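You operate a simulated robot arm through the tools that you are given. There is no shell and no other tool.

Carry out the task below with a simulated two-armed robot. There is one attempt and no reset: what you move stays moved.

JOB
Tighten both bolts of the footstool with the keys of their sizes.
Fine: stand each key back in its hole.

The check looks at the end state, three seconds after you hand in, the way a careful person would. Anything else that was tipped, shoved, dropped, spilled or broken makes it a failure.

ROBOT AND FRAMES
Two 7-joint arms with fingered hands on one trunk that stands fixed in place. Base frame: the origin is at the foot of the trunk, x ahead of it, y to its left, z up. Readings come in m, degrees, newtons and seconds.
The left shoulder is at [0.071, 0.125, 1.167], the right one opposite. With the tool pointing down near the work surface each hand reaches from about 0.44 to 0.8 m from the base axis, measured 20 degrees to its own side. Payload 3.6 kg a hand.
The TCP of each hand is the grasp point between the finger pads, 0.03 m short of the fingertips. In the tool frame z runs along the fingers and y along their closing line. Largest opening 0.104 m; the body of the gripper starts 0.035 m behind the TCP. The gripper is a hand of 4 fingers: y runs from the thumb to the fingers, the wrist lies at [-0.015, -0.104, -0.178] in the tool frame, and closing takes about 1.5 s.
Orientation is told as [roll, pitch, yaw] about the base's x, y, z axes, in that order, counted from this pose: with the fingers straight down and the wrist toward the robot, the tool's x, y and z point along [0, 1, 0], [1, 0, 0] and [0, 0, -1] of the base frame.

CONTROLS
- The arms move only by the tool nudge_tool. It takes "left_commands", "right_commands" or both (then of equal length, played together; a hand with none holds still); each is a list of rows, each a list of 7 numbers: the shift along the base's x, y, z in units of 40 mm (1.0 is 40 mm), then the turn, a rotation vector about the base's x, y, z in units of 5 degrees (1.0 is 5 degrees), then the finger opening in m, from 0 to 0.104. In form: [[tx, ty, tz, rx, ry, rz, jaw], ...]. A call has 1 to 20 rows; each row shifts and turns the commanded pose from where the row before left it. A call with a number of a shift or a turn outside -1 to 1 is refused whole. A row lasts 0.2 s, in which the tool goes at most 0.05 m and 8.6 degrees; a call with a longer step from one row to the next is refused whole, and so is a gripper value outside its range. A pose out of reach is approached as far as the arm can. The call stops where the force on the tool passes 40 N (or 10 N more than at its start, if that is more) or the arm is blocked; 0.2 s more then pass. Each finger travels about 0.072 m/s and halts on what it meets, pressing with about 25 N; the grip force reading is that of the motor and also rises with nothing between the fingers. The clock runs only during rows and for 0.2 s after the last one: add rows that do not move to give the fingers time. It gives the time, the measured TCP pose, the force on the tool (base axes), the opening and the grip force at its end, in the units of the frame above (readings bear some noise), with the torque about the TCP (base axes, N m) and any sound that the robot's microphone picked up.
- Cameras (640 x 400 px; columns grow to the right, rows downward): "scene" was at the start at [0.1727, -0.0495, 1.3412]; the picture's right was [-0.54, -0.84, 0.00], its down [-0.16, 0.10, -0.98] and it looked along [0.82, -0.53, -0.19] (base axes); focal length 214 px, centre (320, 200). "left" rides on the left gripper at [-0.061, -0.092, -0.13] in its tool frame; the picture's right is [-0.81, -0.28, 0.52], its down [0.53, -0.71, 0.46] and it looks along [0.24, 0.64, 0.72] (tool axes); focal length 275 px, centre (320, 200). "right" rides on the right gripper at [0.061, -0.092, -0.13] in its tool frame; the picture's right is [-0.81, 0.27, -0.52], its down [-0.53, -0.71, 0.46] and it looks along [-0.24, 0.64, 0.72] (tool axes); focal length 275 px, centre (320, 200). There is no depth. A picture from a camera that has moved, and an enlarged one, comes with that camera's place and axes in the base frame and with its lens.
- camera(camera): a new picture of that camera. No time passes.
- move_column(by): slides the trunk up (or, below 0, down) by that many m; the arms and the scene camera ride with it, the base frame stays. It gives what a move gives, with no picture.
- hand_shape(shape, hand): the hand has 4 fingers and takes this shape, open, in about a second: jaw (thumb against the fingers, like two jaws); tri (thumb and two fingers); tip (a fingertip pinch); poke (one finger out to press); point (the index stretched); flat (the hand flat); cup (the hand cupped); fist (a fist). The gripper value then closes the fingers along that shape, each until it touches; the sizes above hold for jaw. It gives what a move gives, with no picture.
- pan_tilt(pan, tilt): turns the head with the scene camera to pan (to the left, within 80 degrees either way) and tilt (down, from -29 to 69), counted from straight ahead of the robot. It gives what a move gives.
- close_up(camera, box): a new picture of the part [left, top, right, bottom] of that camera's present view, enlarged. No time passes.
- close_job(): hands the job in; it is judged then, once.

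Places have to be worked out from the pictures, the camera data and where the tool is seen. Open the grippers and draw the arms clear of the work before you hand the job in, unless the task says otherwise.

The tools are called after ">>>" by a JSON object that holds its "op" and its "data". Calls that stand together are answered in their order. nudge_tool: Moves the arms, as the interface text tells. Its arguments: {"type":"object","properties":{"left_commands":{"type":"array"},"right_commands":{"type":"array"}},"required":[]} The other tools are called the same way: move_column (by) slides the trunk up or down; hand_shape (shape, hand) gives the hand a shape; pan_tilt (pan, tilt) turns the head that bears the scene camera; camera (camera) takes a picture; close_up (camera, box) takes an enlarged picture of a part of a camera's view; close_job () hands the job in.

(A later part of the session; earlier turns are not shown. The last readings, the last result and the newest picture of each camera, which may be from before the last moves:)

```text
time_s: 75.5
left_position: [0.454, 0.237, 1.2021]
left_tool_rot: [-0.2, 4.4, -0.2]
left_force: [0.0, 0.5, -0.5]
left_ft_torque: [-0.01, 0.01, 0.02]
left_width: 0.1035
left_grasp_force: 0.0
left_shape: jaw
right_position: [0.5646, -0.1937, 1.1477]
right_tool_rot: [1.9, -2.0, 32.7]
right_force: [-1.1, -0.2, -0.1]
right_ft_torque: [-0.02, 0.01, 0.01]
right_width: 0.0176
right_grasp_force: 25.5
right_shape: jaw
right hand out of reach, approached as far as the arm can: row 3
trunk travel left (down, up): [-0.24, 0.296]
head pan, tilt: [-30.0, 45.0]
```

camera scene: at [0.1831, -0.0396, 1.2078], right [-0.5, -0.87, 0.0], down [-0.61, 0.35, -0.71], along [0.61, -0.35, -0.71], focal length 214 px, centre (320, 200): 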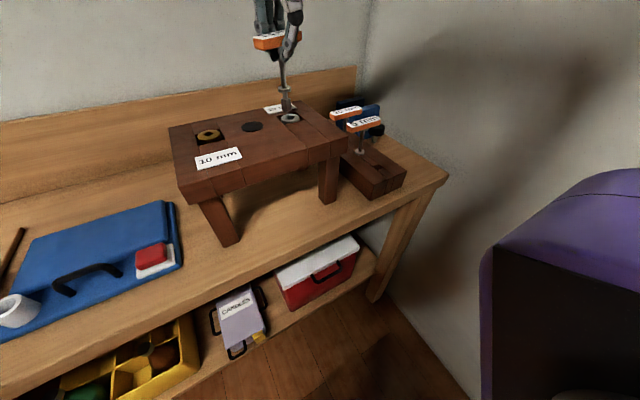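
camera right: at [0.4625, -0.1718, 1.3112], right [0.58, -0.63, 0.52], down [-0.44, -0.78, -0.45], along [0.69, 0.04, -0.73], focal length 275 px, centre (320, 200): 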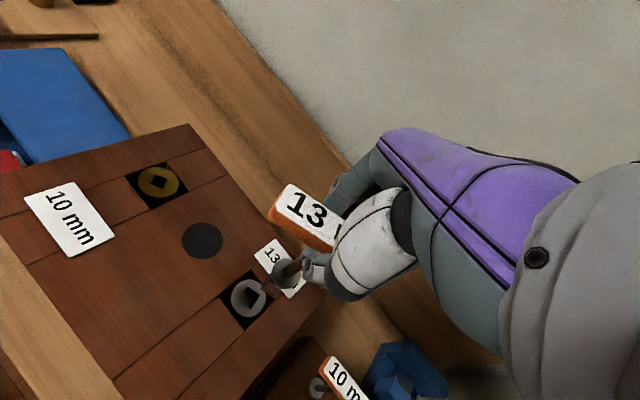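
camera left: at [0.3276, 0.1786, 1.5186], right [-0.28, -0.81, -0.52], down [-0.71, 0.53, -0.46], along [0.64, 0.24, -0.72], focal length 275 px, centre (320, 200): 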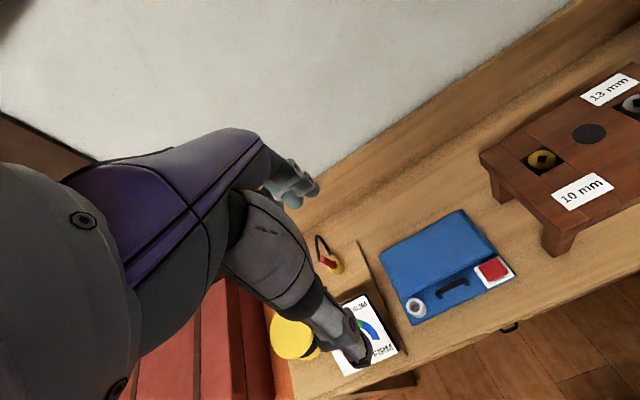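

The positive limit stays near +33°. So I will first gain a few degrees at the negative side: I turn to about -44°, where the bit also matches the hole (44° mod 90), and look.

>>> {"op": "nudge_tool", "data": {"right_commands": [[0.004, 0.0067, 0, 0, 0, -1, 0.0], [0.004, 0.0067, 0, 0, 0, -1, 0.0], [0.004, 0.0067, 0, 0, 0, -1, 0.0], [0.004, 0.0067, 0, 0, 0, -1, 0.0], [0.004, 0.0067, 0, 0, 0, -1, 0.0], [0.004, 0.0067, 0, 0, 0, -1, 0.0], [0.004, 0.0067, 0, 0, 0, -1, 0.0], [0.004, 0.0067, 0, 0, 0, -1, 0.0], [0.004, 0.0067, 0, 0, 0, -1, 0.0], [0.004, 0.0067, 0, 0, 0, -1, 0.0], [0.004, 0.0067, 0, 0, 0, -1, 0.0], [0.004, 0.0067, 0, 0, 0, -1, 0.0], [0.004, 0.0067, 0, 0, 0, -1, 0.0], [0.004, 0.0067, 0, 0, 0, -1, 0.0], [0.004, 0.0067, 0, 0, 0, -1, 0.0], [0, 0, 0, 0, 0, -0.4, 0.0], [0, 0, 0, 0, 0, 0, 0.0]]}}

>>> {"op": "camera", "data": {"camera": "scene"}}

>>> {"op": "close_up", "data": {"camera": "right", "box": [230, 240, 310, 310]}}

```text
time_s: 79.1
left_position: [0.4545, 0.2379, 1.1998]
left_tool_rot: [-0.2, 4.7, -0.2]
left_force: [-0.3, 0.2, 0.5]
left_ft_torque: [0.02, -0.02, 0.0]
left_width: 0.1038
left_grasp_force: 0.0
left_shape: jaw
right_position: [0.5648, -0.1997, 1.148]
right_tool_rot: [1.9, -1.9, -44.2]
right_force: [0.0, 0.2, 0.2]
right_ft_torque: [-0.02, 0.0, 0.01]
right_width: 0.0174
right_grasp_force: 25.2
right_shape: jaw
right hand out of reach, approached as far as the arm can: row 15, 16
trunk travel left (down, up): [-0.24, 0.296]
head pan, tilt: [-30.0, 45.0]
```

```text
taken
camera scene: at [0.2027, -0.0396, 1.1287], right [-0.5, -0.87, 0.0], down [-0.61, 0.35, -0.71], along [0.61, -0.35, -0.71], focal length 214 px, centre (320, 200)
```

scene: 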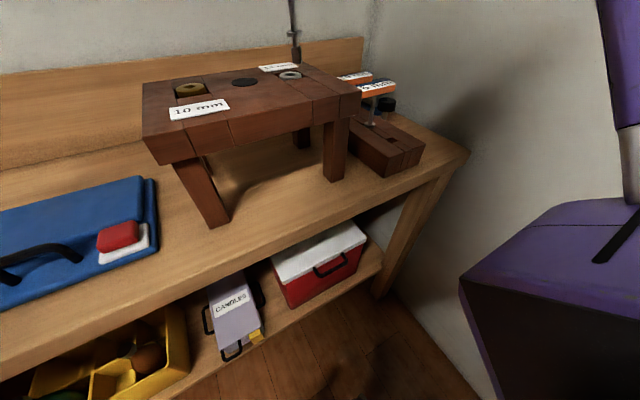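

```text
5.71 times, centred on (270, 275) of right
camera zoom: at [0.5363, -0.0909, 1.2764], right [-0.39, -0.77, 0.5], down [-0.86, 0.12, -0.5], along [0.32, -0.62, -0.71], focal length 1573 px, centre (606, -229)
```

zoom: 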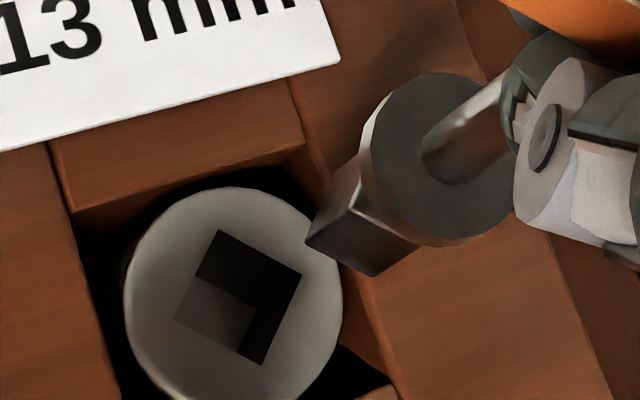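

Lowering the trunk made the negative side worse, so trunk height is not the answer. New idea: stroke to the wrist limit, then open the hand around the bar and push the bar end with the thumb for some extra degrees. I return the trunk to its first height, with the hand at a relaxed yaw of -20°.

>>> {"op": "nudge_tool", "data": {"right_commands": [[0, 0.05, 0.3, 0, 0, 1, 0.0], [0, 0.05, 0.3, 0, 0, 1, 0.0], [0, 0, 0, 0, 0, 1, 0.0], [0, 0, 0, 0, 0, 1, 0.0], [0, 0, 0, 0, 0, 0.8, 0.0], [0, 0, 0, 0, 0, 0, 0.0]]}}

>>> {"op": "move_column", "data": {"by": 0.16}}

```text
time_s: 80.5
left_position: [0.4547, 0.2393, 1.2025]
left_tool_rot: [-0.2, 4.6, -0.3]
left_force: [0.6, -0.5, 0.4]
left_ft_torque: [0.0, 0.0, -0.01]
left_width: 0.1039
left_grasp_force: 0.0
left_shape: jaw
right_position: [0.5643, -0.1966, 1.1723]
right_tool_rot: [1.9, -1.9, -20.3]
right_force: [0.1, -0.5, -2.1]
right_ft_torque: [0.0, 0.01, -0.01]
right_width: 0.0173
right_grasp_force: 25.2
right_shape: jaw
trunk travel left (down, up): [-0.24, 0.296]
head pan, tilt: [-30.0, 45.0]
```

```text
time_s: 82.3
left_position: [0.455, 0.2382, 1.3617]
left_tool_rot: [-0.2, 4.6, -0.1]
left_force: [0.6, 0.4, -0.7]
left_ft_torque: [-0.01, -0.02, 0.04]
left_width: 0.1035
left_grasp_force: 0.0
left_shape: jaw
right_position: [0.5646, -0.1962, 1.3314]
right_tool_rot: [1.8, -2.1, -20.3]
right_force: [-0.3, -0.9, -1.4]
right_ft_torque: [-0.05, 0.02, -0.02]
right_width: 0.0172
right_grasp_force: 25.3
right_shape: jaw
trunk travel left (down, up): [-0.4, 0.136]
head pan, tilt: [-30.0, 45.0]
```

The trunk is back; I bring the key down to about 25 mm above the bolt and turn to -43°.

>>> {"op": "nudge_tool", "data": {"right_commands": [[0, 0, -0.86, 0, 0, 0, 0.0], [0, 0, -0.86, 0, 0, 0, 0.0], [0, 0, -0.86, 0, 0, 0, 0.0], [0, 0, -0.86, 0, 0, 0, 0.0], [0, 0, -0.86, 0, 0, 0, 0.0], [0.012, 0.03, 0, 0, 0, -0.9, 0.0], [0.012, 0.03, 0, 0, 0, -0.9, 0.0], [0.012, 0.03, 0, 0, 0, -0.9, 0.0], [0.012, 0.03, 0, 0, 0, -0.9, 0.0], [0.012, 0.03, 0, 0, 0, -0.9, 0.0], [0, 0, 0, 0, 0, 0, 0.0]]}}

>>> {"op": "close_up", "data": {"camera": "scene", "box": [274, 120, 306, 158]}}

>>> {"op": "close_up", "data": {"camera": "right", "box": [230, 240, 310, 310]}}

```text
time_s: 84.7
left_position: [0.4542, 0.2384, 1.3619]
left_tool_rot: [-0.2, 4.6, -0.2]
left_force: [0.4, 0.0, -0.7]
left_ft_torque: [0.01, -0.01, 0.0]
left_width: 0.1035
left_grasp_force: 0.1
left_shape: jaw
right_position: [0.5671, -0.1903, 1.1589]
right_tool_rot: [1.9, -2.0, -42.8]
right_force: [-0.6, 0.1, -1.8]
right_ft_torque: [0.01, 0.0, 0.05]
right_width: 0.0172
right_grasp_force: 24.8
right_shape: jaw
trunk travel left (down, up): [-0.4, 0.136]
head pan, tilt: [-30.0, 45.0]
```

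```text
10.53 times, centred on (290, 139) of scene
camera zoom: at [0.1648, -0.0396, 1.2875], right [-0.5, -0.87, 0.0], down [-0.61, 0.35, -0.71], along [0.61, -0.35, -0.71], focal length 2258 px, centre (636, 842)
```

zoom: 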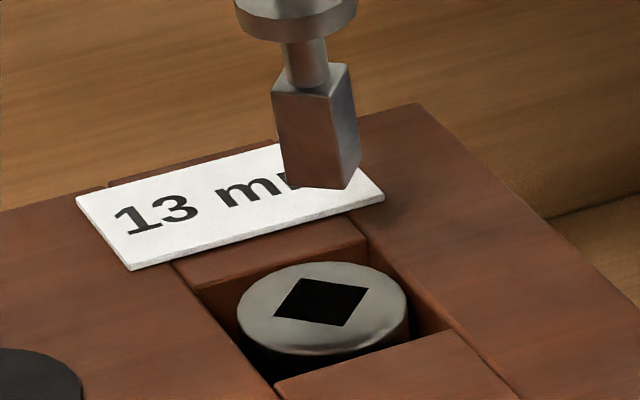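

```text
5.71 times, centred on (270, 275) of right
camera zoom: at [0.5358, -0.0814, 1.2885], right [-0.37, -0.78, 0.5], down [-0.86, 0.09, -0.5], along [0.34, -0.62, -0.71], focal length 1573 px, centre (606, -229)
```

zoom: 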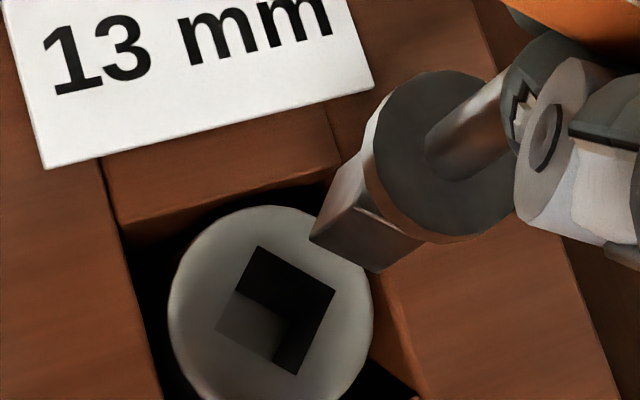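

Triangulated: bit centre (0.5758, -0.2006) at z 1.051, hole (0.5696, -0.1949) at z 1.0245, angles within 2°. I shift by (-6.2, +5.7) mm, turn -2° and lower to just above the bolt.

>>> {"op": "nudge_tool", "data": {"right_commands": [[-0.0775, 0.0712, -0.1, 0, 0, -0.2, 0.0], [-0.0775, 0.0712, -0.2, 0, 0, -0.2, 0.0], [0, 0, -0.2, 0, 0, 0, 0.0], [0, 0, 0, 0, 0, 0, 0.0]]}}

>>> {"op": "close_up", "data": {"camera": "scene", "box": [278, 130, 304, 156]}}

>>> {"op": "close_up", "data": {"camera": "right", "box": [240, 245, 310, 310]}}

```text
time_s: 85.7
left_position: [0.4535, 0.2392, 1.3611]
left_tool_rot: [-0.2, 4.6, -0.3]
left_force: [0.4, 0.3, 0.9]
left_ft_torque: [-0.01, -0.01, -0.02]
left_width: 0.1037
left_grasp_force: 0.2
left_shape: jaw
right_position: [0.5601, -0.1848, 1.1379]
right_tool_rot: [1.9, -1.8, -44.8]
right_force: [0.0, -0.4, -1.6]
right_ft_torque: [-0.02, 0.01, 0.02]
right_width: 0.0172
right_grasp_force: 24.7
right_shape: jaw
trunk travel left (down, up): [-0.4, 0.136]
head pan, tilt: [-30.0, 45.0]
```

```text
15.38 times, centred on (291, 143) of scene
camera zoom: at [0.165, -0.0396, 1.2874], right [-0.5, -0.87, 0.0], down [-0.61, 0.35, -0.71], along [0.61, -0.35, -0.71], focal length 3300 px, centre (766, 1077)
```

zoom: 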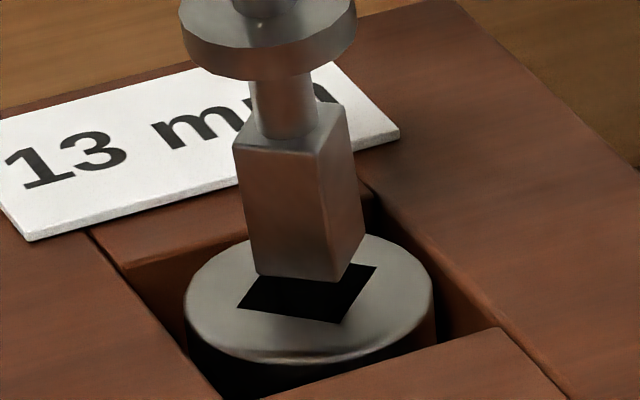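

```text
6.15 times, centred on (275, 278) of right
camera zoom: at [0.5333, -0.0747, 1.268], right [-0.4, -0.77, 0.5], down [-0.86, 0.12, -0.5], along [0.32, -0.63, -0.71], focal length 1694 px, centre (597, -277)
```

zoom: 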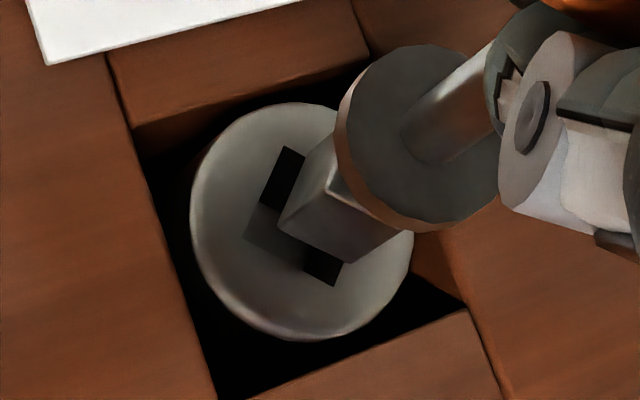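

Aligned within about 1 mm. I make a tiny correction and lower the key into the hole in small steps.

>>> {"op": "nudge_tool", "data": {"right_commands": [[0.015, 0.02, -0.1, 0, 0, 0, 0.0], [0, 0, -0.1, 0, 0, 0, 0.0], [0, 0, -0.1, 0, 0, 0, 0.0], [0, 0, -0.1, 0, 0, 0, 0.0], [0, 0, -0.1, 0, 0, 0, 0.0], [0, 0, 0, 0, 0, 0, 0.0]]}}

>>> {"op": "close_up", "data": {"camera": "scene", "box": [270, 90, 310, 158]}}

```text
time_s: 87.1
left_position: [0.4537, 0.2384, 1.3637]
left_tool_rot: [-0.2, 4.5, -0.2]
left_force: [0.5, 0.6, -0.6]
left_ft_torque: [0.01, 0.01, -0.03]
left_width: 0.1038
left_grasp_force: 0.1
left_shape: jaw
right_position: [0.5621, -0.1822, 1.1203]
right_tool_rot: [1.9, -1.9, -44.8]
right_force: [0.1, 0.1, -1.0]
right_ft_torque: [0.02, 0.0, 0.03]
right_width: 0.0175
right_grasp_force: 25.2
right_shape: jaw
trunk travel left (down, up): [-0.4, 0.136]
head pan, tilt: [-30.0, 45.0]
```

```text
5.88 times, centred on (290, 124) of scene
camera zoom: at [0.165, -0.0396, 1.2874], right [-0.5, -0.87, 0.0], down [-0.61, 0.35, -0.71], along [0.61, -0.35, -0.71], focal length 1262 px, centre (496, 647)
```

zoom: 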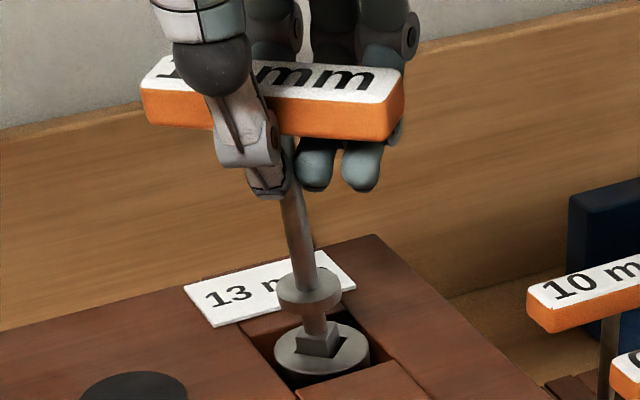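

Inserted about 11 mm, but the key leans a few degrees. I check the lean from the hand camera too.

>>> {"op": "close_up", "data": {"camera": "right", "box": [240, 230, 330, 310]}}

>>> {"op": "close_up", "data": {"camera": "scene", "box": [276, 110, 306, 158]}}

```text
5.00 times, centred on (285, 270) of right
camera zoom: at [0.5341, -0.0739, 1.2484], right [-0.4, -0.77, 0.5], down [-0.86, 0.12, -0.5], along [0.32, -0.63, -0.71], focal length 1376 px, centre (495, -150)
```

zoom: 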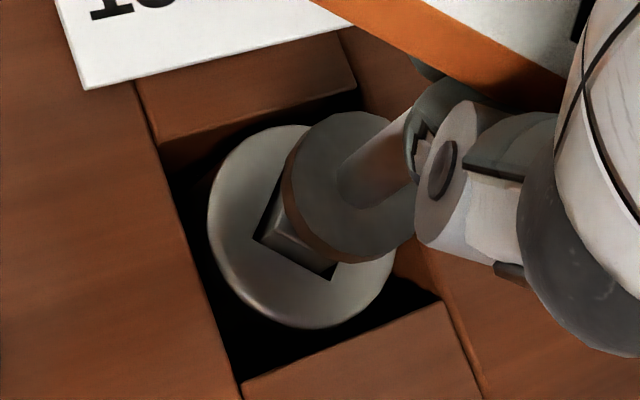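

```text
8.33 times, centred on (291, 134) of scene
camera zoom: at [0.165, -0.0396, 1.2874], right [-0.5, -0.87, 0.0], down [-0.61, 0.35, -0.71], along [0.61, -0.35, -0.71], focal length 1787 px, centre (562, 750)
```

zoom: 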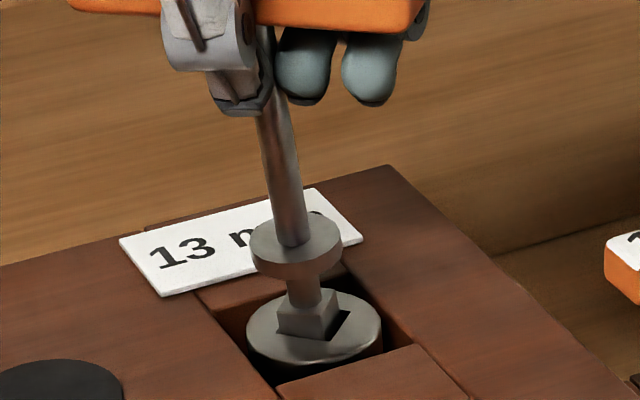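

The key leans about 2° in the scene view. I straighten it while keeping the bit in place, then push down to seat.

>>> {"op": "nudge_tool", "data": {"right_commands": [[-0.023, -0.04, 0, 0.18, -0.1, 0, 0.0], [-0.023, -0.04, 0, 0.18, -0.1, 0, 0.0], [0, 0, -0.07, 0, 0, 0, 0.0], [0, 0, -0.07, 0, 0, 0, 0.0], [0, 0, 0, 0, 0, 0, 0.0]]}}

```text
time_s: 88.3
left_position: [0.4533, 0.2379, 1.3609]
left_tool_rot: [-0.1, 4.6, 0.0]
left_force: [-0.8, 0.0, 0.8]
left_ft_torque: [0.0, -0.02, -0.02]
left_width: 0.1036
left_grasp_force: 0.0
left_shape: jaw
right_position: [0.559, -0.1861, 1.1142]
right_tool_rot: [3.9, -1.4, -44.8]
right_force: [0.6, -0.6, -0.7]
right_ft_torque: [0.04, 0.02, -0.02]
right_width: 0.0175
right_grasp_force: 24.9
right_shape: jaw
trunk travel left (down, up): [-0.4, 0.136]
head pan, tilt: [-30.0, 45.0]
```

Not yet bottomed. I go down in small steps to seat.

>>> {"op": "nudge_tool", "data": {"right_commands": [[0, 0, -0.07, 0, 0, 0, 0.0], [0, 0, -0.05, 0, 0, 0, 0.0], [0, 0, 0, 0, 0, 0, 0.0]]}}

>>> {"op": "close_up", "data": {"camera": "scene", "box": [270, 90, 310, 158]}}

```text
time_s: 89.1
left_position: [0.4528, 0.2393, 1.3615]
left_tool_rot: [-0.2, 4.5, -0.2]
left_force: [-0.8, -0.2, -0.4]
left_ft_torque: [0.06, 0.01, -0.02]
left_width: 0.1038
left_grasp_force: 0.2
left_shape: jaw
right_position: [0.5586, -0.1864, 1.1102]
right_tool_rot: [4.1, -1.5, -44.8]
right_force: [-1.1, 0.7, 11.5]
right_ft_torque: [0.01, -0.03, -0.02]
right_width: 0.0176
right_grasp_force: 25.3
right_shape: jaw
trunk travel left (down, up): [-0.4, 0.136]
head pan, tilt: [-30.0, 45.0]
```

```text
5.88 times, centred on (290, 124) of scene
camera zoom: at [0.164, -0.0393, 1.2877], right [-0.5, -0.87, 0.0], down [-0.61, 0.35, -0.71], along [0.61, -0.35, -0.71], focal length 1262 px, centre (496, 647)
```

zoom: 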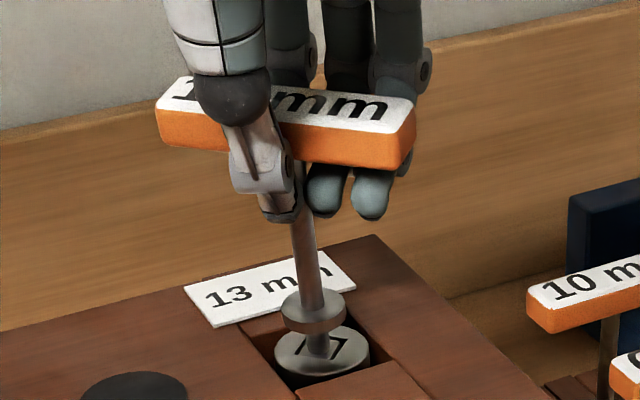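

Seated and upright. I turn clockwise by 14° with the orbit, then carefully beyond to find the reach limit.

>>> {"op": "nudge_tool", "data": {"right_commands": [[0.018, 0.019, 0.02, 0, 0, -0.9, 0.0], [0.02, 0.019, 0, 0, 0, -0.9, 0.0], [0.021, 0.018, 0, 0, 0, -0.9, 0.0]]}}

```text
time_s: 89.9
left_position: [0.4533, 0.2385, 1.3626]
left_tool_rot: [-0.3, 4.5, -0.2]
left_force: [0.6, 0.1, -0.9]
left_ft_torque: [0.0, -0.04, -0.04]
left_width: 0.1035
left_grasp_force: 0.0
left_shape: jaw
right_position: [0.5608, -0.1844, 1.11]
right_tool_rot: [3.9, -1.5, -58.4]
right_force: [0.3, -0.2, 10.9]
right_ft_torque: [-0.02, -0.04, 0.01]
right_width: 0.0177
right_grasp_force: 24.6
right_shape: jaw
trunk travel left (down, up): [-0.4, 0.136]
head pan, tilt: [-30.0, 45.0]
```

Still within reach at -58.4°. I take 4° more.

>>> {"op": "nudge_tool", "data": {"right_commands": [[0.018, 0.014, 0, 0, 0, -0.7, 0.0]]}}

>>> {"op": "close_up", "data": {"camera": "scene", "box": [270, 90, 310, 158]}}

>>> {"op": "close_up", "data": {"camera": "scene", "box": [282, 136, 302, 156]}}

```text
time_s: 90.3
left_position: [0.4534, 0.2394, 1.3609]
left_tool_rot: [-0.2, 4.7, -0.3]
left_force: [0.2, -0.3, -0.6]
left_ft_torque: [0.0, 0.0, 0.01]
left_width: 0.1037
left_grasp_force: 0.0
left_shape: jaw
right_position: [0.5623, -0.1848, 1.1085]
right_tool_rot: [3.9, -1.4, -61.9]
right_force: [-0.4, -0.1, 9.2]
right_ft_torque: [-0.04, -0.03, 0.03]
right_width: 0.0178
right_grasp_force: 24.3
right_shape: jaw
trunk travel left (down, up): [-0.4, 0.136]
head pan, tilt: [-30.0, 45.0]
```

```text
5.88 times, centred on (290, 124) of scene
camera zoom: at [0.1644, -0.0394, 1.2875], right [-0.5, -0.87, 0.0], down [-0.61, 0.35, -0.71], along [0.61, -0.35, -0.71], focal length 1262 px, centre (496, 647)
```

zoom: 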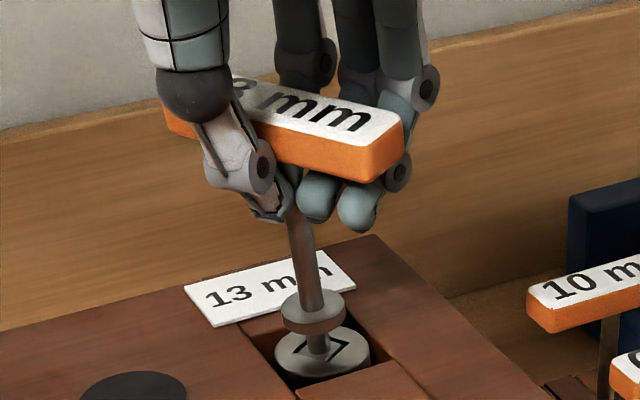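

```text
16.00 times, centred on (292, 146) of scene
camera zoom: at [0.1644, -0.0394, 1.2875], right [-0.5, -0.87, 0.0], down [-0.61, 0.35, -0.71], along [0.61, -0.35, -0.71], focal length 3432 px, centre (768, 1064)
```

zoom: 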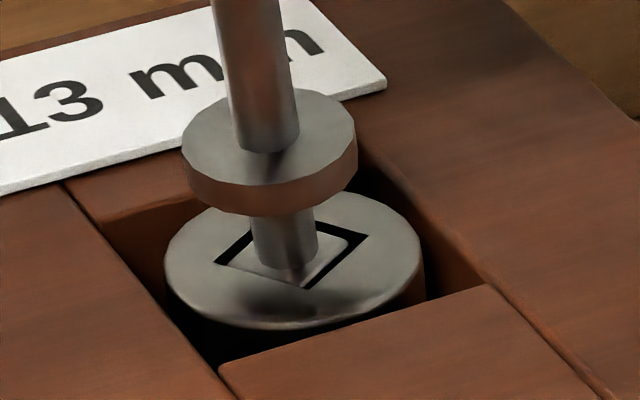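

The hole is now at 33° (mod 90) and the hand still reaches. I continue by 4° more.

>>> {"op": "nudge_tool", "data": {"right_commands": [[0.018, 0.012, 0, 0, 0, -0.7, 0.0]]}}

```text
time_s: 90.7
left_position: [0.4521, 0.239, 1.3618]
left_tool_rot: [-0.2, 4.4, -0.2]
left_force: [0.5, 0.2, 0.4]
left_ft_torque: [0.03, 0.02, 0.03]
left_width: 0.1034
left_grasp_force: 0.1
left_shape: jaw
right_position: [0.5652, -0.1867, 1.1067]
right_tool_rot: [4.3, -1.4, -65.2]
right_force: [-1.6, 1.4, 20.9]
right_ft_torque: [0.11, 0.03, -0.04]
right_width: 0.0183
right_grasp_force: 25.0
right_shape: jaw
right hand out of reach, approached as far as the arm can: row 1
trunk travel left (down, up): [-0.4, 0.136]
head pan, tilt: [-30.0, 45.0]
```

That is the limit (21 N downward). I lift the key out and swing the hand back toward +19° for the next stroke.

>>> {"op": "nudge_tool", "data": {"right_commands": [[-0.018, -0.012, 0.1, 0, 0, 0.6, 0.0], [-0.018, -0.012, 0.12, 0, 0, 0.6, 0.0], [-0.018, -0.014, 0.15, 0, 0, 0.6, 0.0], [-0.018, -0.016, 0.25, 0, 0, 1, 0.0], [-0.018, -0.02, 0.3, 0, 0, 1, 0.0], [0, -0.021, 0, 0, 0, 1, 0.0], [0, -0.021, 0, 0, 0, 1, 0.0], [0, -0.021, 0, 0, 0, 1, 0.0], [0, -0.021, 0, 0, 0, 1, 0.0], [0, -0.021, 0, 0, 0, 1, 0.0], [0, -0.021, 0, 0, 0, 1, 0.0], [0, -0.021, 0, 0, 0, 1, 0.0], [0, -0.021, 0, 0, 0, 1, 0.0], [0, -0.021, 0, 0, 0, 1, 0.0], [0, -0.021, 0, 0, 0, 1, 0.0], [0, -0.021, 0, 0, 0, 1, 0.0], [0, -0.021, 0, 0, 0, 1, 0.0], [0, -0.021, 0, 0, 0, 1, 0.0], [0, 0, 0, 0, 0, 0, 0.0]]}}

>>> {"op": "close_up", "data": {"camera": "scene", "box": [270, 90, 310, 158]}}

>>> {"op": "close_up", "data": {"camera": "scene", "box": [278, 126, 306, 156]}}

>>> {"op": "close_up", "data": {"camera": "right", "box": [230, 240, 320, 320]}}

```text
time_s: 94.7
left_position: [0.4538, 0.2374, 1.3623]
left_tool_rot: [-0.2, 4.7, -0.2]
left_force: [-0.3, -0.5, 0.2]
left_ft_torque: [0.01, 0.0, -0.02]
left_width: 0.1035
left_grasp_force: 0.1
left_shape: jaw
right_position: [0.5631, -0.201, 1.1416]
right_tool_rot: [3.9, -1.4, 18.7]
right_force: [1.0, 0.1, -0.2]
right_ft_torque: [-0.01, 0.0, -0.01]
right_width: 0.0171
right_grasp_force: 25.5
right_shape: jaw
trunk travel left (down, up): [-0.4, 0.136]
head pan, tilt: [-30.0, 45.0]
```

```text
5.88 times, centred on (290, 124) of scene
camera zoom: at [0.1649, -0.0395, 1.2875], right [-0.5, -0.87, 0.0], down [-0.61, 0.35, -0.71], along [0.61, -0.35, -0.71], focal length 1262 px, centre (496, 647)
```

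zoom: 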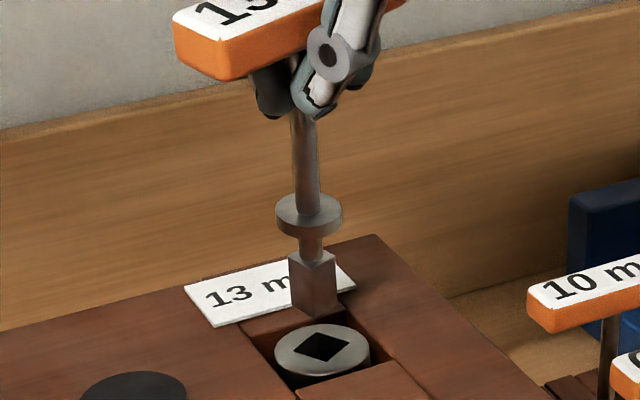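

```text
13.33 times, centred on (292, 141) of scene
camera zoom: at [0.1649, -0.0395, 1.2875], right [-0.5, -0.87, 0.0], down [-0.61, 0.35, -0.71], along [0.61, -0.35, -0.71], focal length 2860 px, centre (693, 987)
```

zoom: 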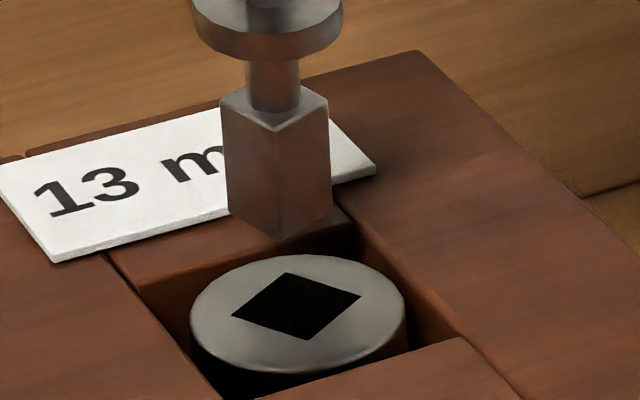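

```text
5.00 times, centred on (275, 280) of right
camera zoom: at [0.4575, -0.1804, 1.2736], right [0.52, -0.71, 0.47], down [-0.5, -0.7, -0.51], along [0.69, 0.03, -0.72], focal length 1376 px, centre (545, -200)
```

zoom: 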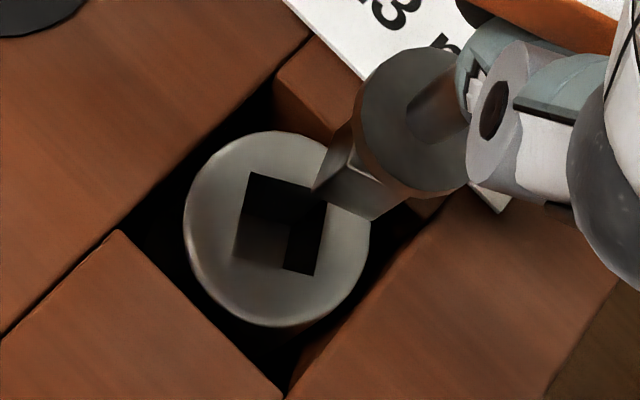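

Hole at 31°, bit at about 19°, and the bit is about 11 mm too far out in x. I turn +7° and shift by (-10.6, +0.5) mm, then check again.

>>> {"op": "nudge_tool", "data": {"right_commands": [[-0.132, 0.006, 0, 0, 0, 0.7, 0.0], [-0.132, 0.006, 0, 0, 0, 0.7, 0.0], [0, 0, 0, 0, 0, 0, 0.0]]}}

>>> {"op": "close_up", "data": {"camera": "scene", "box": [278, 126, 306, 156]}}

>>> {"op": "close_up", "data": {"camera": "right", "box": [230, 240, 320, 320]}}

>>> {"op": "close_up", "data": {"camera": "scene", "box": [270, 80, 310, 158]}}

```text
time_s: 95.5
left_position: [0.455, 0.2383, 1.3619]
left_tool_rot: [-0.2, 4.6, -0.2]
left_force: [0.1, -0.2, 0.5]
left_ft_torque: [-0.03, 0.0, -0.02]
left_width: 0.1039
left_grasp_force: 0.0
left_shape: jaw
right_position: [0.5529, -0.2008, 1.1406]
right_tool_rot: [3.9, -1.3, 25.7]
right_force: [-0.3, 0.5, -1.5]
right_ft_torque: [-0.01, 0.02, 0.0]
right_width: 0.0168
right_grasp_force: 24.5
right_shape: jaw
trunk travel left (down, up): [-0.4, 0.136]
head pan, tilt: [-30.0, 45.0]
```

```text
13.33 times, centred on (292, 141) of scene
camera zoom: at [0.165, -0.0396, 1.2874], right [-0.5, -0.87, 0.0], down [-0.61, 0.35, -0.71], along [0.61, -0.35, -0.71], focal length 2860 px, centre (693, 987)
```

zoom: 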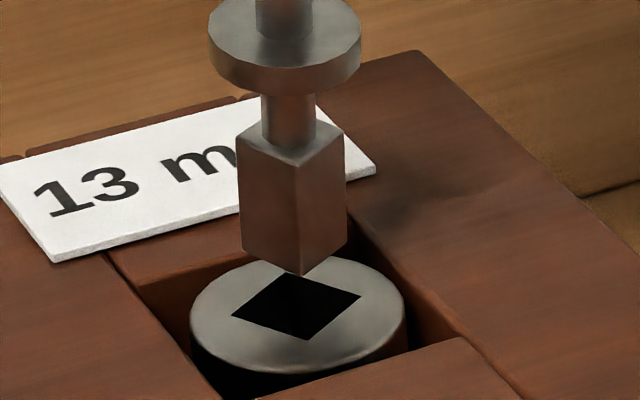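

```text
5.00 times, centred on (275, 280) of right
camera zoom: at [0.4455, -0.1931, 1.2733], right [0.6, -0.65, 0.47], down [-0.41, -0.76, -0.51], along [0.68, 0.11, -0.72], focal length 1376 px, centre (545, -200)
```

zoom: 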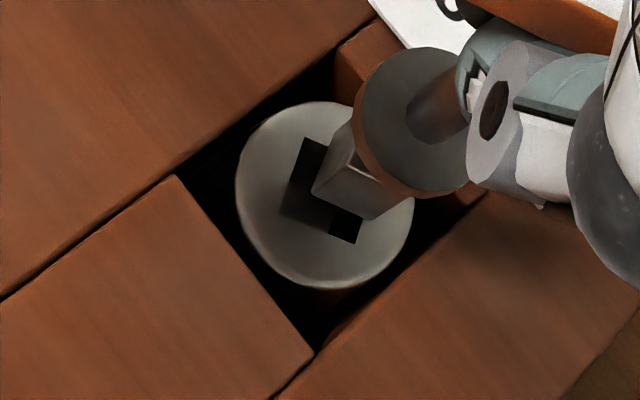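

```text
5.13 times, centred on (290, 119) of scene
camera zoom: at [0.165, -0.0396, 1.2874], right [-0.5, -0.87, 0.0], down [-0.61, 0.35, -0.71], along [0.61, -0.35, -0.71], focal length 1100 px, centre (474, 615)
```

zoom: 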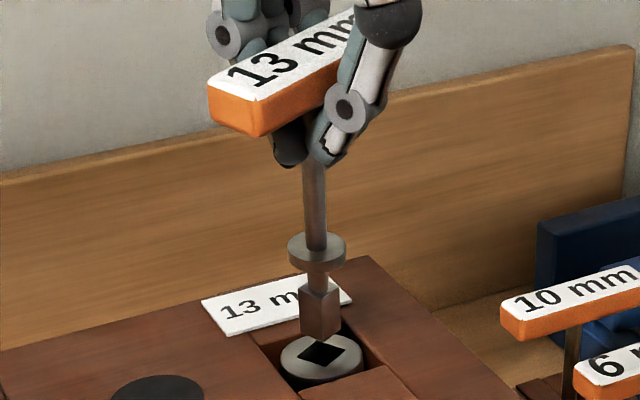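

The key now leans: its tip is about 11 mm further out in x than the grip (about 6°). I straighten it by pitching the hand +6.3° and rolling -2.3° while shifting so that the tip stays over the hole.

>>> {"op": "nudge_tool", "data": {"right_commands": [[0.15, 0.054, 0, -0.23, 0.63, 0, 0.0], [0.15, 0.054, 0, -0.23, 0.63, 0, 0.0], [0, 0, 0, 0, 0, 0, 0.0]]}}

>>> {"op": "close_up", "data": {"camera": "scene", "box": [278, 126, 306, 156]}}

>>> {"op": "close_up", "data": {"camera": "right", "box": [230, 240, 320, 320]}}

>>> {"op": "close_up", "data": {"camera": "scene", "box": [270, 80, 310, 158]}}

```text
time_s: 96.3
left_position: [0.4536, 0.2378, 1.3617]
left_tool_rot: [-0.1, 4.6, -0.3]
left_force: [-0.5, 0.2, -0.1]
left_ft_torque: [0.0, -0.02, -0.02]
left_width: 0.1037
left_grasp_force: 0.0
left_shape: jaw
right_position: [0.5648, -0.1977, 1.1413]
right_tool_rot: [4.7, 5.3, 25.6]
right_force: [-0.7, 0.5, -0.7]
right_ft_torque: [0.0, -0.04, -0.01]
right_width: 0.0168
right_grasp_force: 24.9
right_shape: jaw
trunk travel left (down, up): [-0.4, 0.136]
head pan, tilt: [-30.0, 45.0]
```

```text
13.33 times, centred on (292, 141) of scene
camera zoom: at [0.1649, -0.0397, 1.2875], right [-0.5, -0.87, 0.0], down [-0.61, 0.35, -0.71], along [0.61, -0.35, -0.71], focal length 2860 px, centre (693, 987)
```

zoom: 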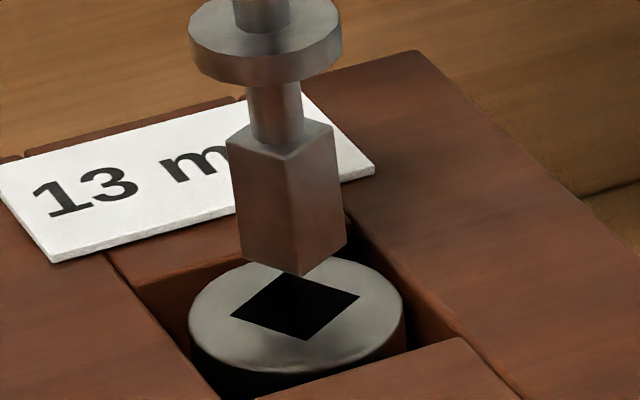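

```text
5.00 times, centred on (275, 280) of right
camera zoom: at [0.4726, -0.1836, 1.2841], right [0.65, -0.63, 0.42], down [-0.47, -0.77, -0.43], along [0.6, 0.08, -0.8], focal length 1376 px, centre (545, -200)
```

zoom: 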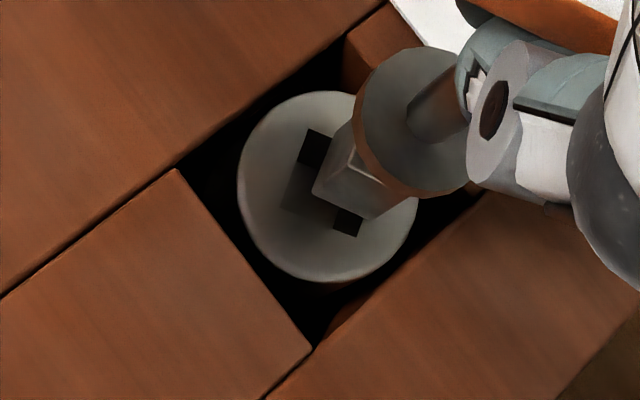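

```text
5.13 times, centred on (290, 119) of scene
camera zoom: at [0.1649, -0.0397, 1.2875], right [-0.5, -0.87, 0.0], down [-0.61, 0.35, -0.71], along [0.61, -0.35, -0.71], focal length 1100 px, centre (474, 615)
```

zoom: 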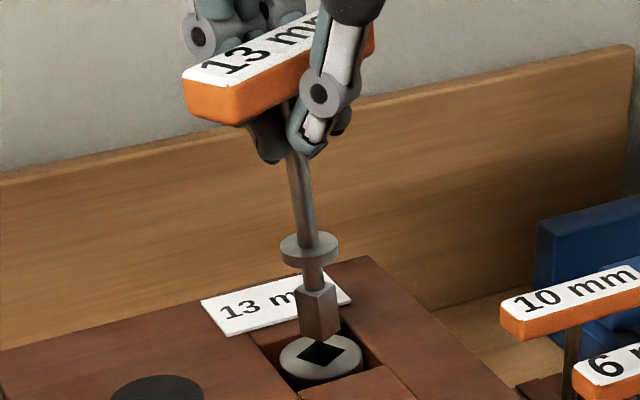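

The key is upright again and the bit lies within about 1.5 mm and 4° of the hole. I make the small shift and lower it in steps.

>>> {"op": "nudge_tool", "data": {"right_commands": [[-0.02, 0.03, -0.1, 0, 0, 0, 0.0], [0, 0, -0.1, 0, 0, 0, 0.0], [0, 0, -0.1, 0, 0, 0, 0.0], [0, 0, -0.1, 0, 0, 0, 0.0], [0, 0, -0.1, 0, 0, 0, 0.0], [0, 0, 0, 0, 0, 0, 0.0]]}}

>>> {"op": "close_up", "data": {"camera": "scene", "box": [270, 90, 310, 158]}}

```text
time_s: 97.7
left_position: [0.4535, 0.2376, 1.3618]
left_tool_rot: [-0.1, 4.5, -0.1]
left_force: [0.4, 0.0, -0.1]
left_ft_torque: [0.01, 0.0, -0.04]
left_width: 0.1036
left_grasp_force: 0.2
left_shape: jaw
right_position: [0.5643, -0.1946, 1.121]
right_tool_rot: [4.5, 5.2, 25.7]
right_force: [0.6, 0.1, -0.1]
right_ft_torque: [-0.01, 0.01, 0.04]
right_width: 0.0168
right_grasp_force: 25.1
right_shape: jaw
trunk travel left (down, up): [-0.4, 0.136]
head pan, tilt: [-30.0, 45.0]
```

```text
5.88 times, centred on (290, 124) of scene
camera zoom: at [0.165, -0.0396, 1.2874], right [-0.5, -0.87, 0.0], down [-0.61, 0.35, -0.71], along [0.61, -0.35, -0.71], focal length 1262 px, centre (496, 647)
```

zoom: 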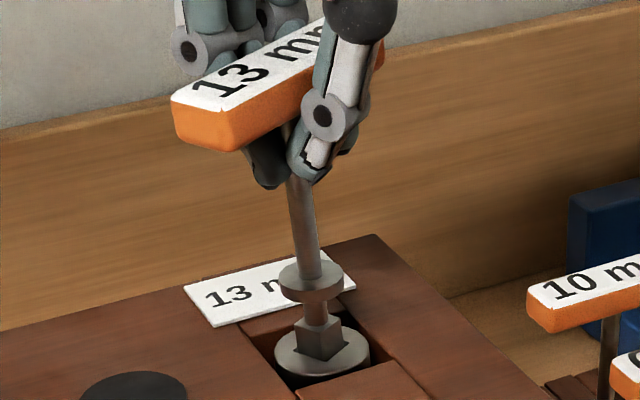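

It goes in without force. I lower on to seat it.

>>> {"op": "nudge_tool", "data": {"right_commands": [[0, 0, -0.08, 0, 0, 0, 0.0], [0, 0, -0.08, 0, 0, 0, 0.0], [0, 0, -0.07, 0, 0, 0, 0.0], [0, 0, 0, 0, 0, 0, 0.0]]}}

```text
time_s: 98.7
left_position: [0.4537, 0.2378, 1.3616]
left_tool_rot: [-0.2, 4.6, -0.2]
left_force: [-0.6, 0.4, 0.6]
left_ft_torque: [0.01, 0.0, 0.01]
left_width: 0.1037
left_grasp_force: 0.0
left_shape: jaw
right_position: [0.5631, -0.1956, 1.1121]
right_tool_rot: [4.4, 5.3, 25.7]
right_force: [-0.1, 0.0, 0.1]
right_ft_torque: [0.0, -0.03, -0.02]
right_width: 0.0166
right_grasp_force: 24.9
right_shape: jaw
trunk travel left (down, up): [-0.4, 0.136]
head pan, tilt: [-30.0, 45.0]
```

Nearly there; a few more small steps down.

>>> {"op": "nudge_tool", "data": {"right_commands": [[0, 0, -0.06, 0, 0, 0, 0.0], [0, 0, -0.05, 0, 0, 0, 0.0], [0, 0, 0, 0, 0, 0, 0.0]]}}

>>> {"op": "close_up", "data": {"camera": "scene", "box": [270, 90, 310, 158]}}

```text
time_s: 99.5
left_position: [0.4543, 0.2381, 1.3617]
left_tool_rot: [-0.2, 4.4, -0.2]
left_force: [-0.4, 0.4, 0.7]
left_ft_torque: [-0.01, 0.0, -0.02]
left_width: 0.1038
left_grasp_force: 0.0
left_shape: jaw
right_position: [0.5637, -0.1952, 1.1082]
right_tool_rot: [4.5, 5.2, 25.7]
right_force: [-0.7, 0.7, 4.4]
right_ft_torque: [0.0, -0.01, 0.03]
right_width: 0.0169
right_grasp_force: 25.1
right_shape: jaw
trunk travel left (down, up): [-0.4, 0.136]
head pan, tilt: [-30.0, 45.0]
```

```text
5.88 times, centred on (290, 124) of scene
camera zoom: at [0.1646, -0.0395, 1.2876], right [-0.5, -0.87, 0.0], down [-0.61, 0.35, -0.71], along [0.61, -0.35, -0.71], focal length 1262 px, centre (496, 647)
```

zoom: 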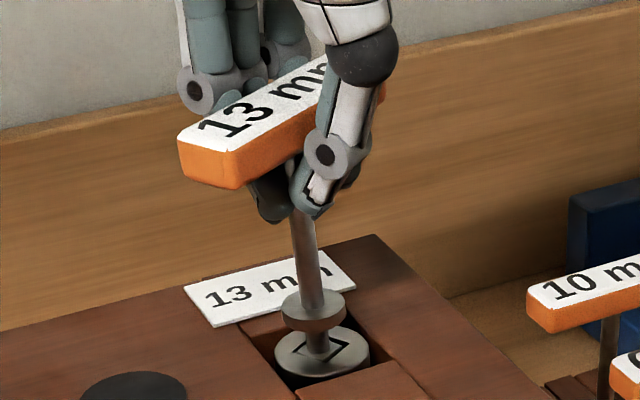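

Seated. I turn clockwise 40° with the matching orbit and a slight downward feed.

>>> {"op": "nudge_tool", "data": {"right_commands": [[0.001, 0.0104, -0.004, 0, 0, -0.8, 0.0], [0.001, 0.0104, -0.004, 0, 0, -0.8, 0.0], [0.001, 0.0104, -0.004, 0, 0, -0.8, 0.0], [0.001, 0.0104, -0.004, 0, 0, -0.8, 0.0], [0.001, 0.0104, -0.004, 0, 0, -0.8, 0.0], [0.0046, 0.0095, -0.004, 0, 0, -0.8, 0.0], [0.0046, 0.0095, -0.004, 0, 0, -0.8, 0.0], [0.0046, 0.0095, -0.004, 0, 0, -0.8, 0.0], [0.0046, 0.0095, -0.004, 0, 0, -0.8, 0.0], [0.0046, 0.0095, -0.004, 0, 0, -0.8, 0.0]]}}

>>> {"op": "close_up", "data": {"camera": "scene", "box": [270, 90, 310, 158]}}

>>> {"op": "close_up", "data": {"camera": "scene", "box": [282, 136, 302, 156]}}

```text
time_s: 101.7
left_position: [0.4529, 0.2383, 1.3622]
left_tool_rot: [-0.2, 4.5, -0.3]
left_force: [-0.5, -0.9, 0.6]
left_ft_torque: [0.0, 0.02, 0.02]
left_width: 0.1038
left_grasp_force: 0.1
left_shape: jaw
right_position: [0.5641, -0.192, 1.1063]
right_tool_rot: [4.5, 5.3, -14.3]
right_force: [-1.2, -0.9, 11.7]
right_ft_torque: [-0.09, -0.01, 0.07]
right_width: 0.0171
right_grasp_force: 25.4
right_shape: jaw
trunk travel left (down, up): [-0.4, 0.136]
head pan, tilt: [-30.0, 45.0]
```

```text
5.88 times, centred on (290, 124) of scene
camera zoom: at [0.1639, -0.0395, 1.2876], right [-0.5, -0.87, 0.0], down [-0.61, 0.35, -0.71], along [0.61, -0.35, -0.71], focal length 1262 px, centre (496, 647)
```

zoom: 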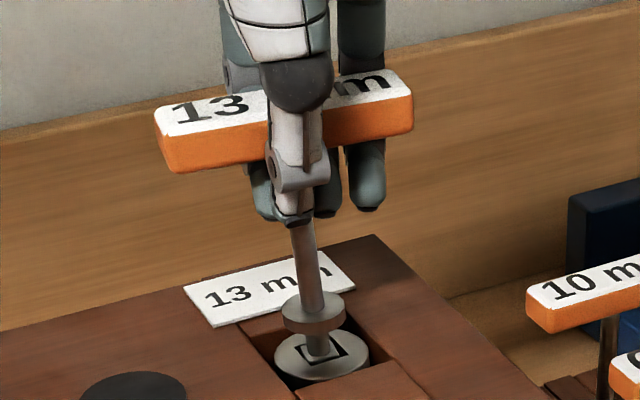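

```text
16.00 times, centred on (292, 146) of scene
camera zoom: at [0.1639, -0.0395, 1.2876], right [-0.5, -0.87, 0.0], down [-0.61, 0.35, -0.71], along [0.61, -0.35, -0.71], focal length 3432 px, centre (768, 1064)
```

zoom: 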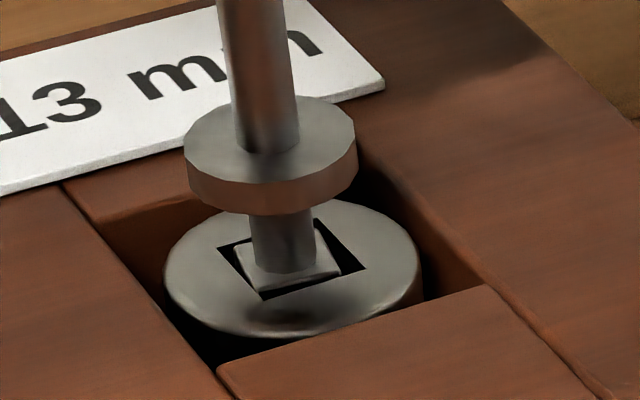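

The hole is at 1° now, so the bolt has turned about 141° in total. I continue with another 40°.

>>> {"op": "nudge_tool", "data": {"right_commands": [[0.0076, 0.0074, -0.004, 0, 0, -0.8, 0.0], [0.0076, 0.0074, -0.004, 0, 0, -0.8, 0.0], [0.0076, 0.0074, -0.004, 0, 0, -0.8, 0.0], [0.0076, 0.0074, -0.004, 0, 0, -0.8, 0.0], [0.0076, 0.0074, -0.004, 0, 0, -0.8, 0.0], [0.0097, 0.0043, -0.004, 0, 0, -0.8, 0.0], [0.0097, 0.0043, -0.004, 0, 0, -0.8, 0.0], [0.0097, 0.0043, -0.004, 0, 0, -0.8, 0.0]]}}

>>> {"op": "close_up", "data": {"camera": "scene", "box": [270, 90, 310, 158]}}

>>> {"op": "close_up", "data": {"camera": "scene", "box": [282, 136, 302, 156]}}

```text
time_s: 103.5
left_position: [0.4516, 0.2379, 1.3631]
left_tool_rot: [-0.2, 4.5, -0.3]
left_force: [0.2, -0.2, 0.8]
left_ft_torque: [0.01, 0.0, -0.01]
left_width: 0.1036
left_grasp_force: 0.1
left_shape: jaw
right_position: [0.5647, -0.19, 1.104]
right_tool_rot: [4.7, 5.4, -46.3]
right_force: [-9.0, -5.9, 14.8]
right_ft_torque: [-0.29, 0.47, 0.64]
right_width: 0.0177
right_grasp_force: 25.3
right_shape: jaw
trunk travel left (down, up): [-0.4, 0.136]
head pan, tilt: [-30.0, 45.0]
```

```text
5.88 times, centred on (290, 124) of scene
camera zoom: at [0.1628, -0.0401, 1.2877], right [-0.5, -0.87, 0.0], down [-0.61, 0.35, -0.71], along [0.61, -0.35, -0.71], focal length 1262 px, centre (496, 647)
```

zoom: 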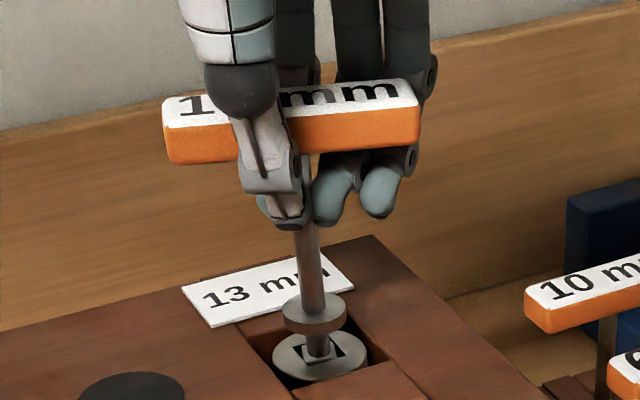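

```text
16.00 times, centred on (292, 146) of scene
camera zoom: at [0.1628, -0.0401, 1.2877], right [-0.5, -0.87, 0.0], down [-0.61, 0.35, -0.71], along [0.61, -0.35, -0.71], focal length 3432 px, centre (768, 1064)
```

zoom: 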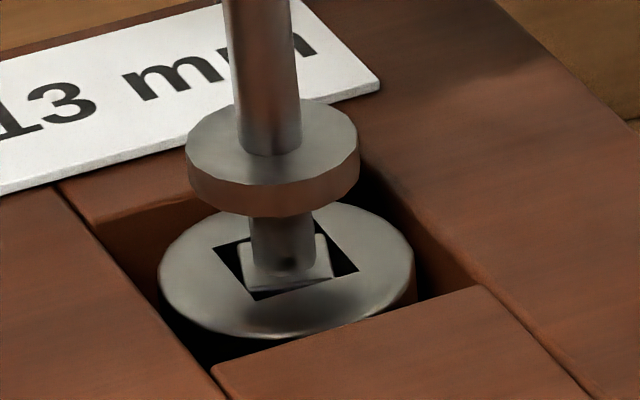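

Now there is real resistance: 0.64 N m, and the bolt has stopped at about -1° (about 145° turned in all), so it has come up tight. I add 8° more of hand turn to make sure.

>>> {"op": "nudge_tool", "data": {"right_commands": [[0, 0, 0, 0, 0, -0.8, 0.0], [0, 0, 0, 0, 0, -0.8, 0.0]]}}

>>> {"op": "close_up", "data": {"camera": "scene", "box": [270, 90, 310, 158]}}

>>> {"op": "close_up", "data": {"camera": "scene", "box": [282, 136, 302, 156]}}

```text
time_s: 104.1
left_position: [0.4525, 0.2368, 1.3629]
left_tool_rot: [-0.2, 4.5, -0.2]
left_force: [0.0, -0.9, -0.3]
left_ft_torque: [0.0, -0.02, -0.04]
left_width: 0.1037
left_grasp_force: 0.1
left_shape: jaw
right_position: [0.5658, -0.1897, 1.1041]
right_tool_rot: [4.6, 5.3, -54.3]
right_force: [-6.7, -5.7, 11.1]
right_ft_torque: [-0.11, 0.8, 0.93]
right_width: 0.0187
right_grasp_force: 25.5
right_shape: jaw
trunk travel left (down, up): [-0.4, 0.136]
head pan, tilt: [-30.0, 45.0]
```

```text
5.88 times, centred on (290, 124) of scene
camera zoom: at [0.1633, -0.0402, 1.2876], right [-0.5, -0.87, 0.0], down [-0.61, 0.35, -0.71], along [0.61, -0.35, -0.71], focal length 1262 px, centre (496, 647)
```

zoom: 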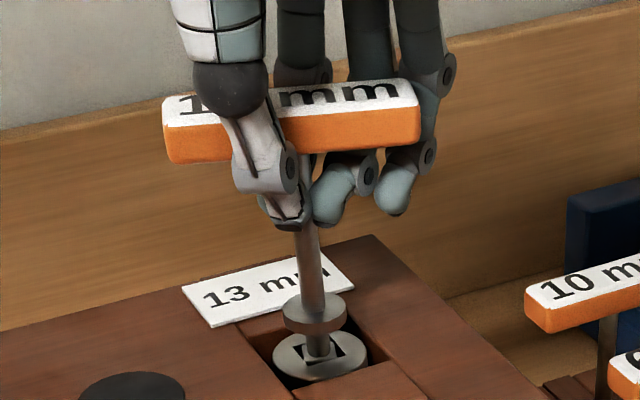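

```text
16.00 times, centred on (292, 146) of scene
camera zoom: at [0.1633, -0.0402, 1.2876], right [-0.5, -0.87, 0.0], down [-0.61, 0.35, -0.71], along [0.61, -0.35, -0.71], focal length 3432 px, centre (768, 1064)
```

zoom: 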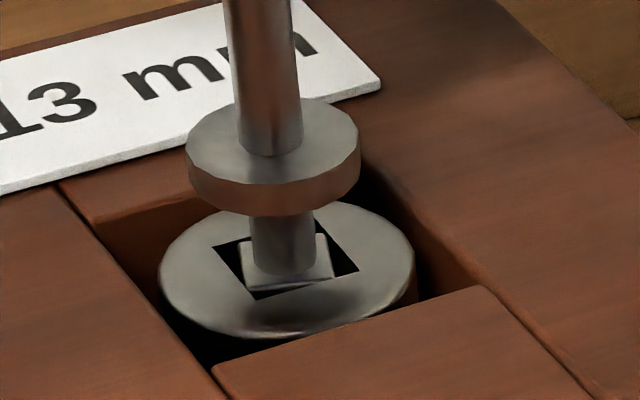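

0.93 N m and the bolt does not move any more: it is tight. I unwind the hand to relieve the twist (within the slack), watching the torque.

>>> {"op": "nudge_tool", "data": {"right_commands": [[-0.009, -0.004, 0.01, 0, 0, 0.8, 0.0], [-0.009, -0.004, 0.01, 0, 0, 0.8, 0.0], [-0.009, -0.005, 0.01, 0, 0, 0.8, 0.0], [-0.0076, -0.0074, 0.01, 0, 0, 0.8, 0.0], [-0.0076, -0.0074, 0.01, 0, 0, 0.8, 0.0], [-0.0076, -0.0074, 0.01, 0, 0, 0.8, 0.0], [0, 0, 0, 0, 0, 0, 0.0]]}}

>>> {"op": "close_up", "data": {"camera": "scene", "box": [270, 90, 310, 158]}}

>>> {"op": "close_up", "data": {"camera": "scene", "box": [282, 136, 302, 156]}}

```text
time_s: 105.7
left_position: [0.4546, 0.2388, 1.3607]
left_tool_rot: [-0.2, 4.6, -0.2]
left_force: [0.7, 1.0, 0.0]
left_ft_torque: [0.01, 0.0, 0.02]
left_width: 0.1038
left_grasp_force: 0.1
left_shape: jaw
right_position: [0.5645, -0.1906, 1.1075]
right_tool_rot: [4.5, 5.3, -30.2]
right_force: [-1.5, 0.7, -2.6]
right_ft_torque: [0.1, 0.14, -0.01]
right_width: 0.0168
right_grasp_force: 25.0
right_shape: jaw
trunk travel left (down, up): [-0.4, 0.136]
head pan, tilt: [-30.0, 45.0]
```

```text
5.88 times, centred on (290, 124) of scene
camera zoom: at [0.1649, -0.0395, 1.2874], right [-0.5, -0.87, 0.0], down [-0.61, 0.35, -0.71], along [0.61, -0.35, -0.71], focal length 1262 px, centre (496, 647)
```

zoom: 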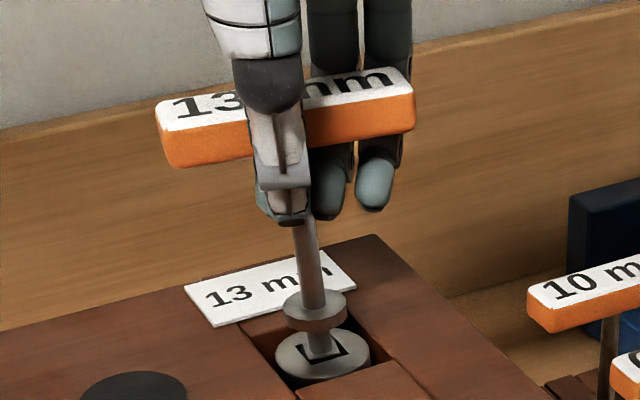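

```text
16.00 times, centred on (292, 146) of scene
camera zoom: at [0.1649, -0.0395, 1.2874], right [-0.5, -0.87, 0.0], down [-0.61, 0.35, -0.71], along [0.61, -0.35, -0.71], focal length 3432 px, centre (768, 1064)
```

zoom: 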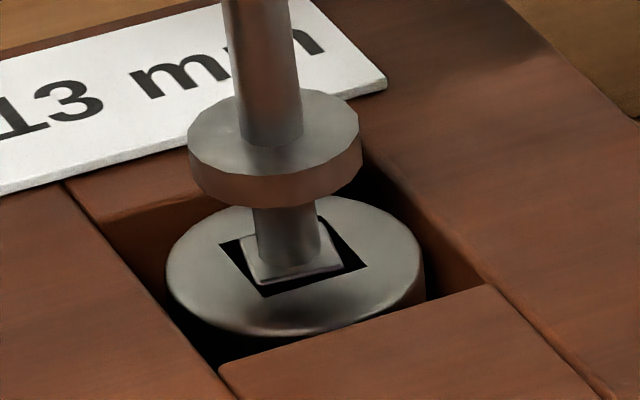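

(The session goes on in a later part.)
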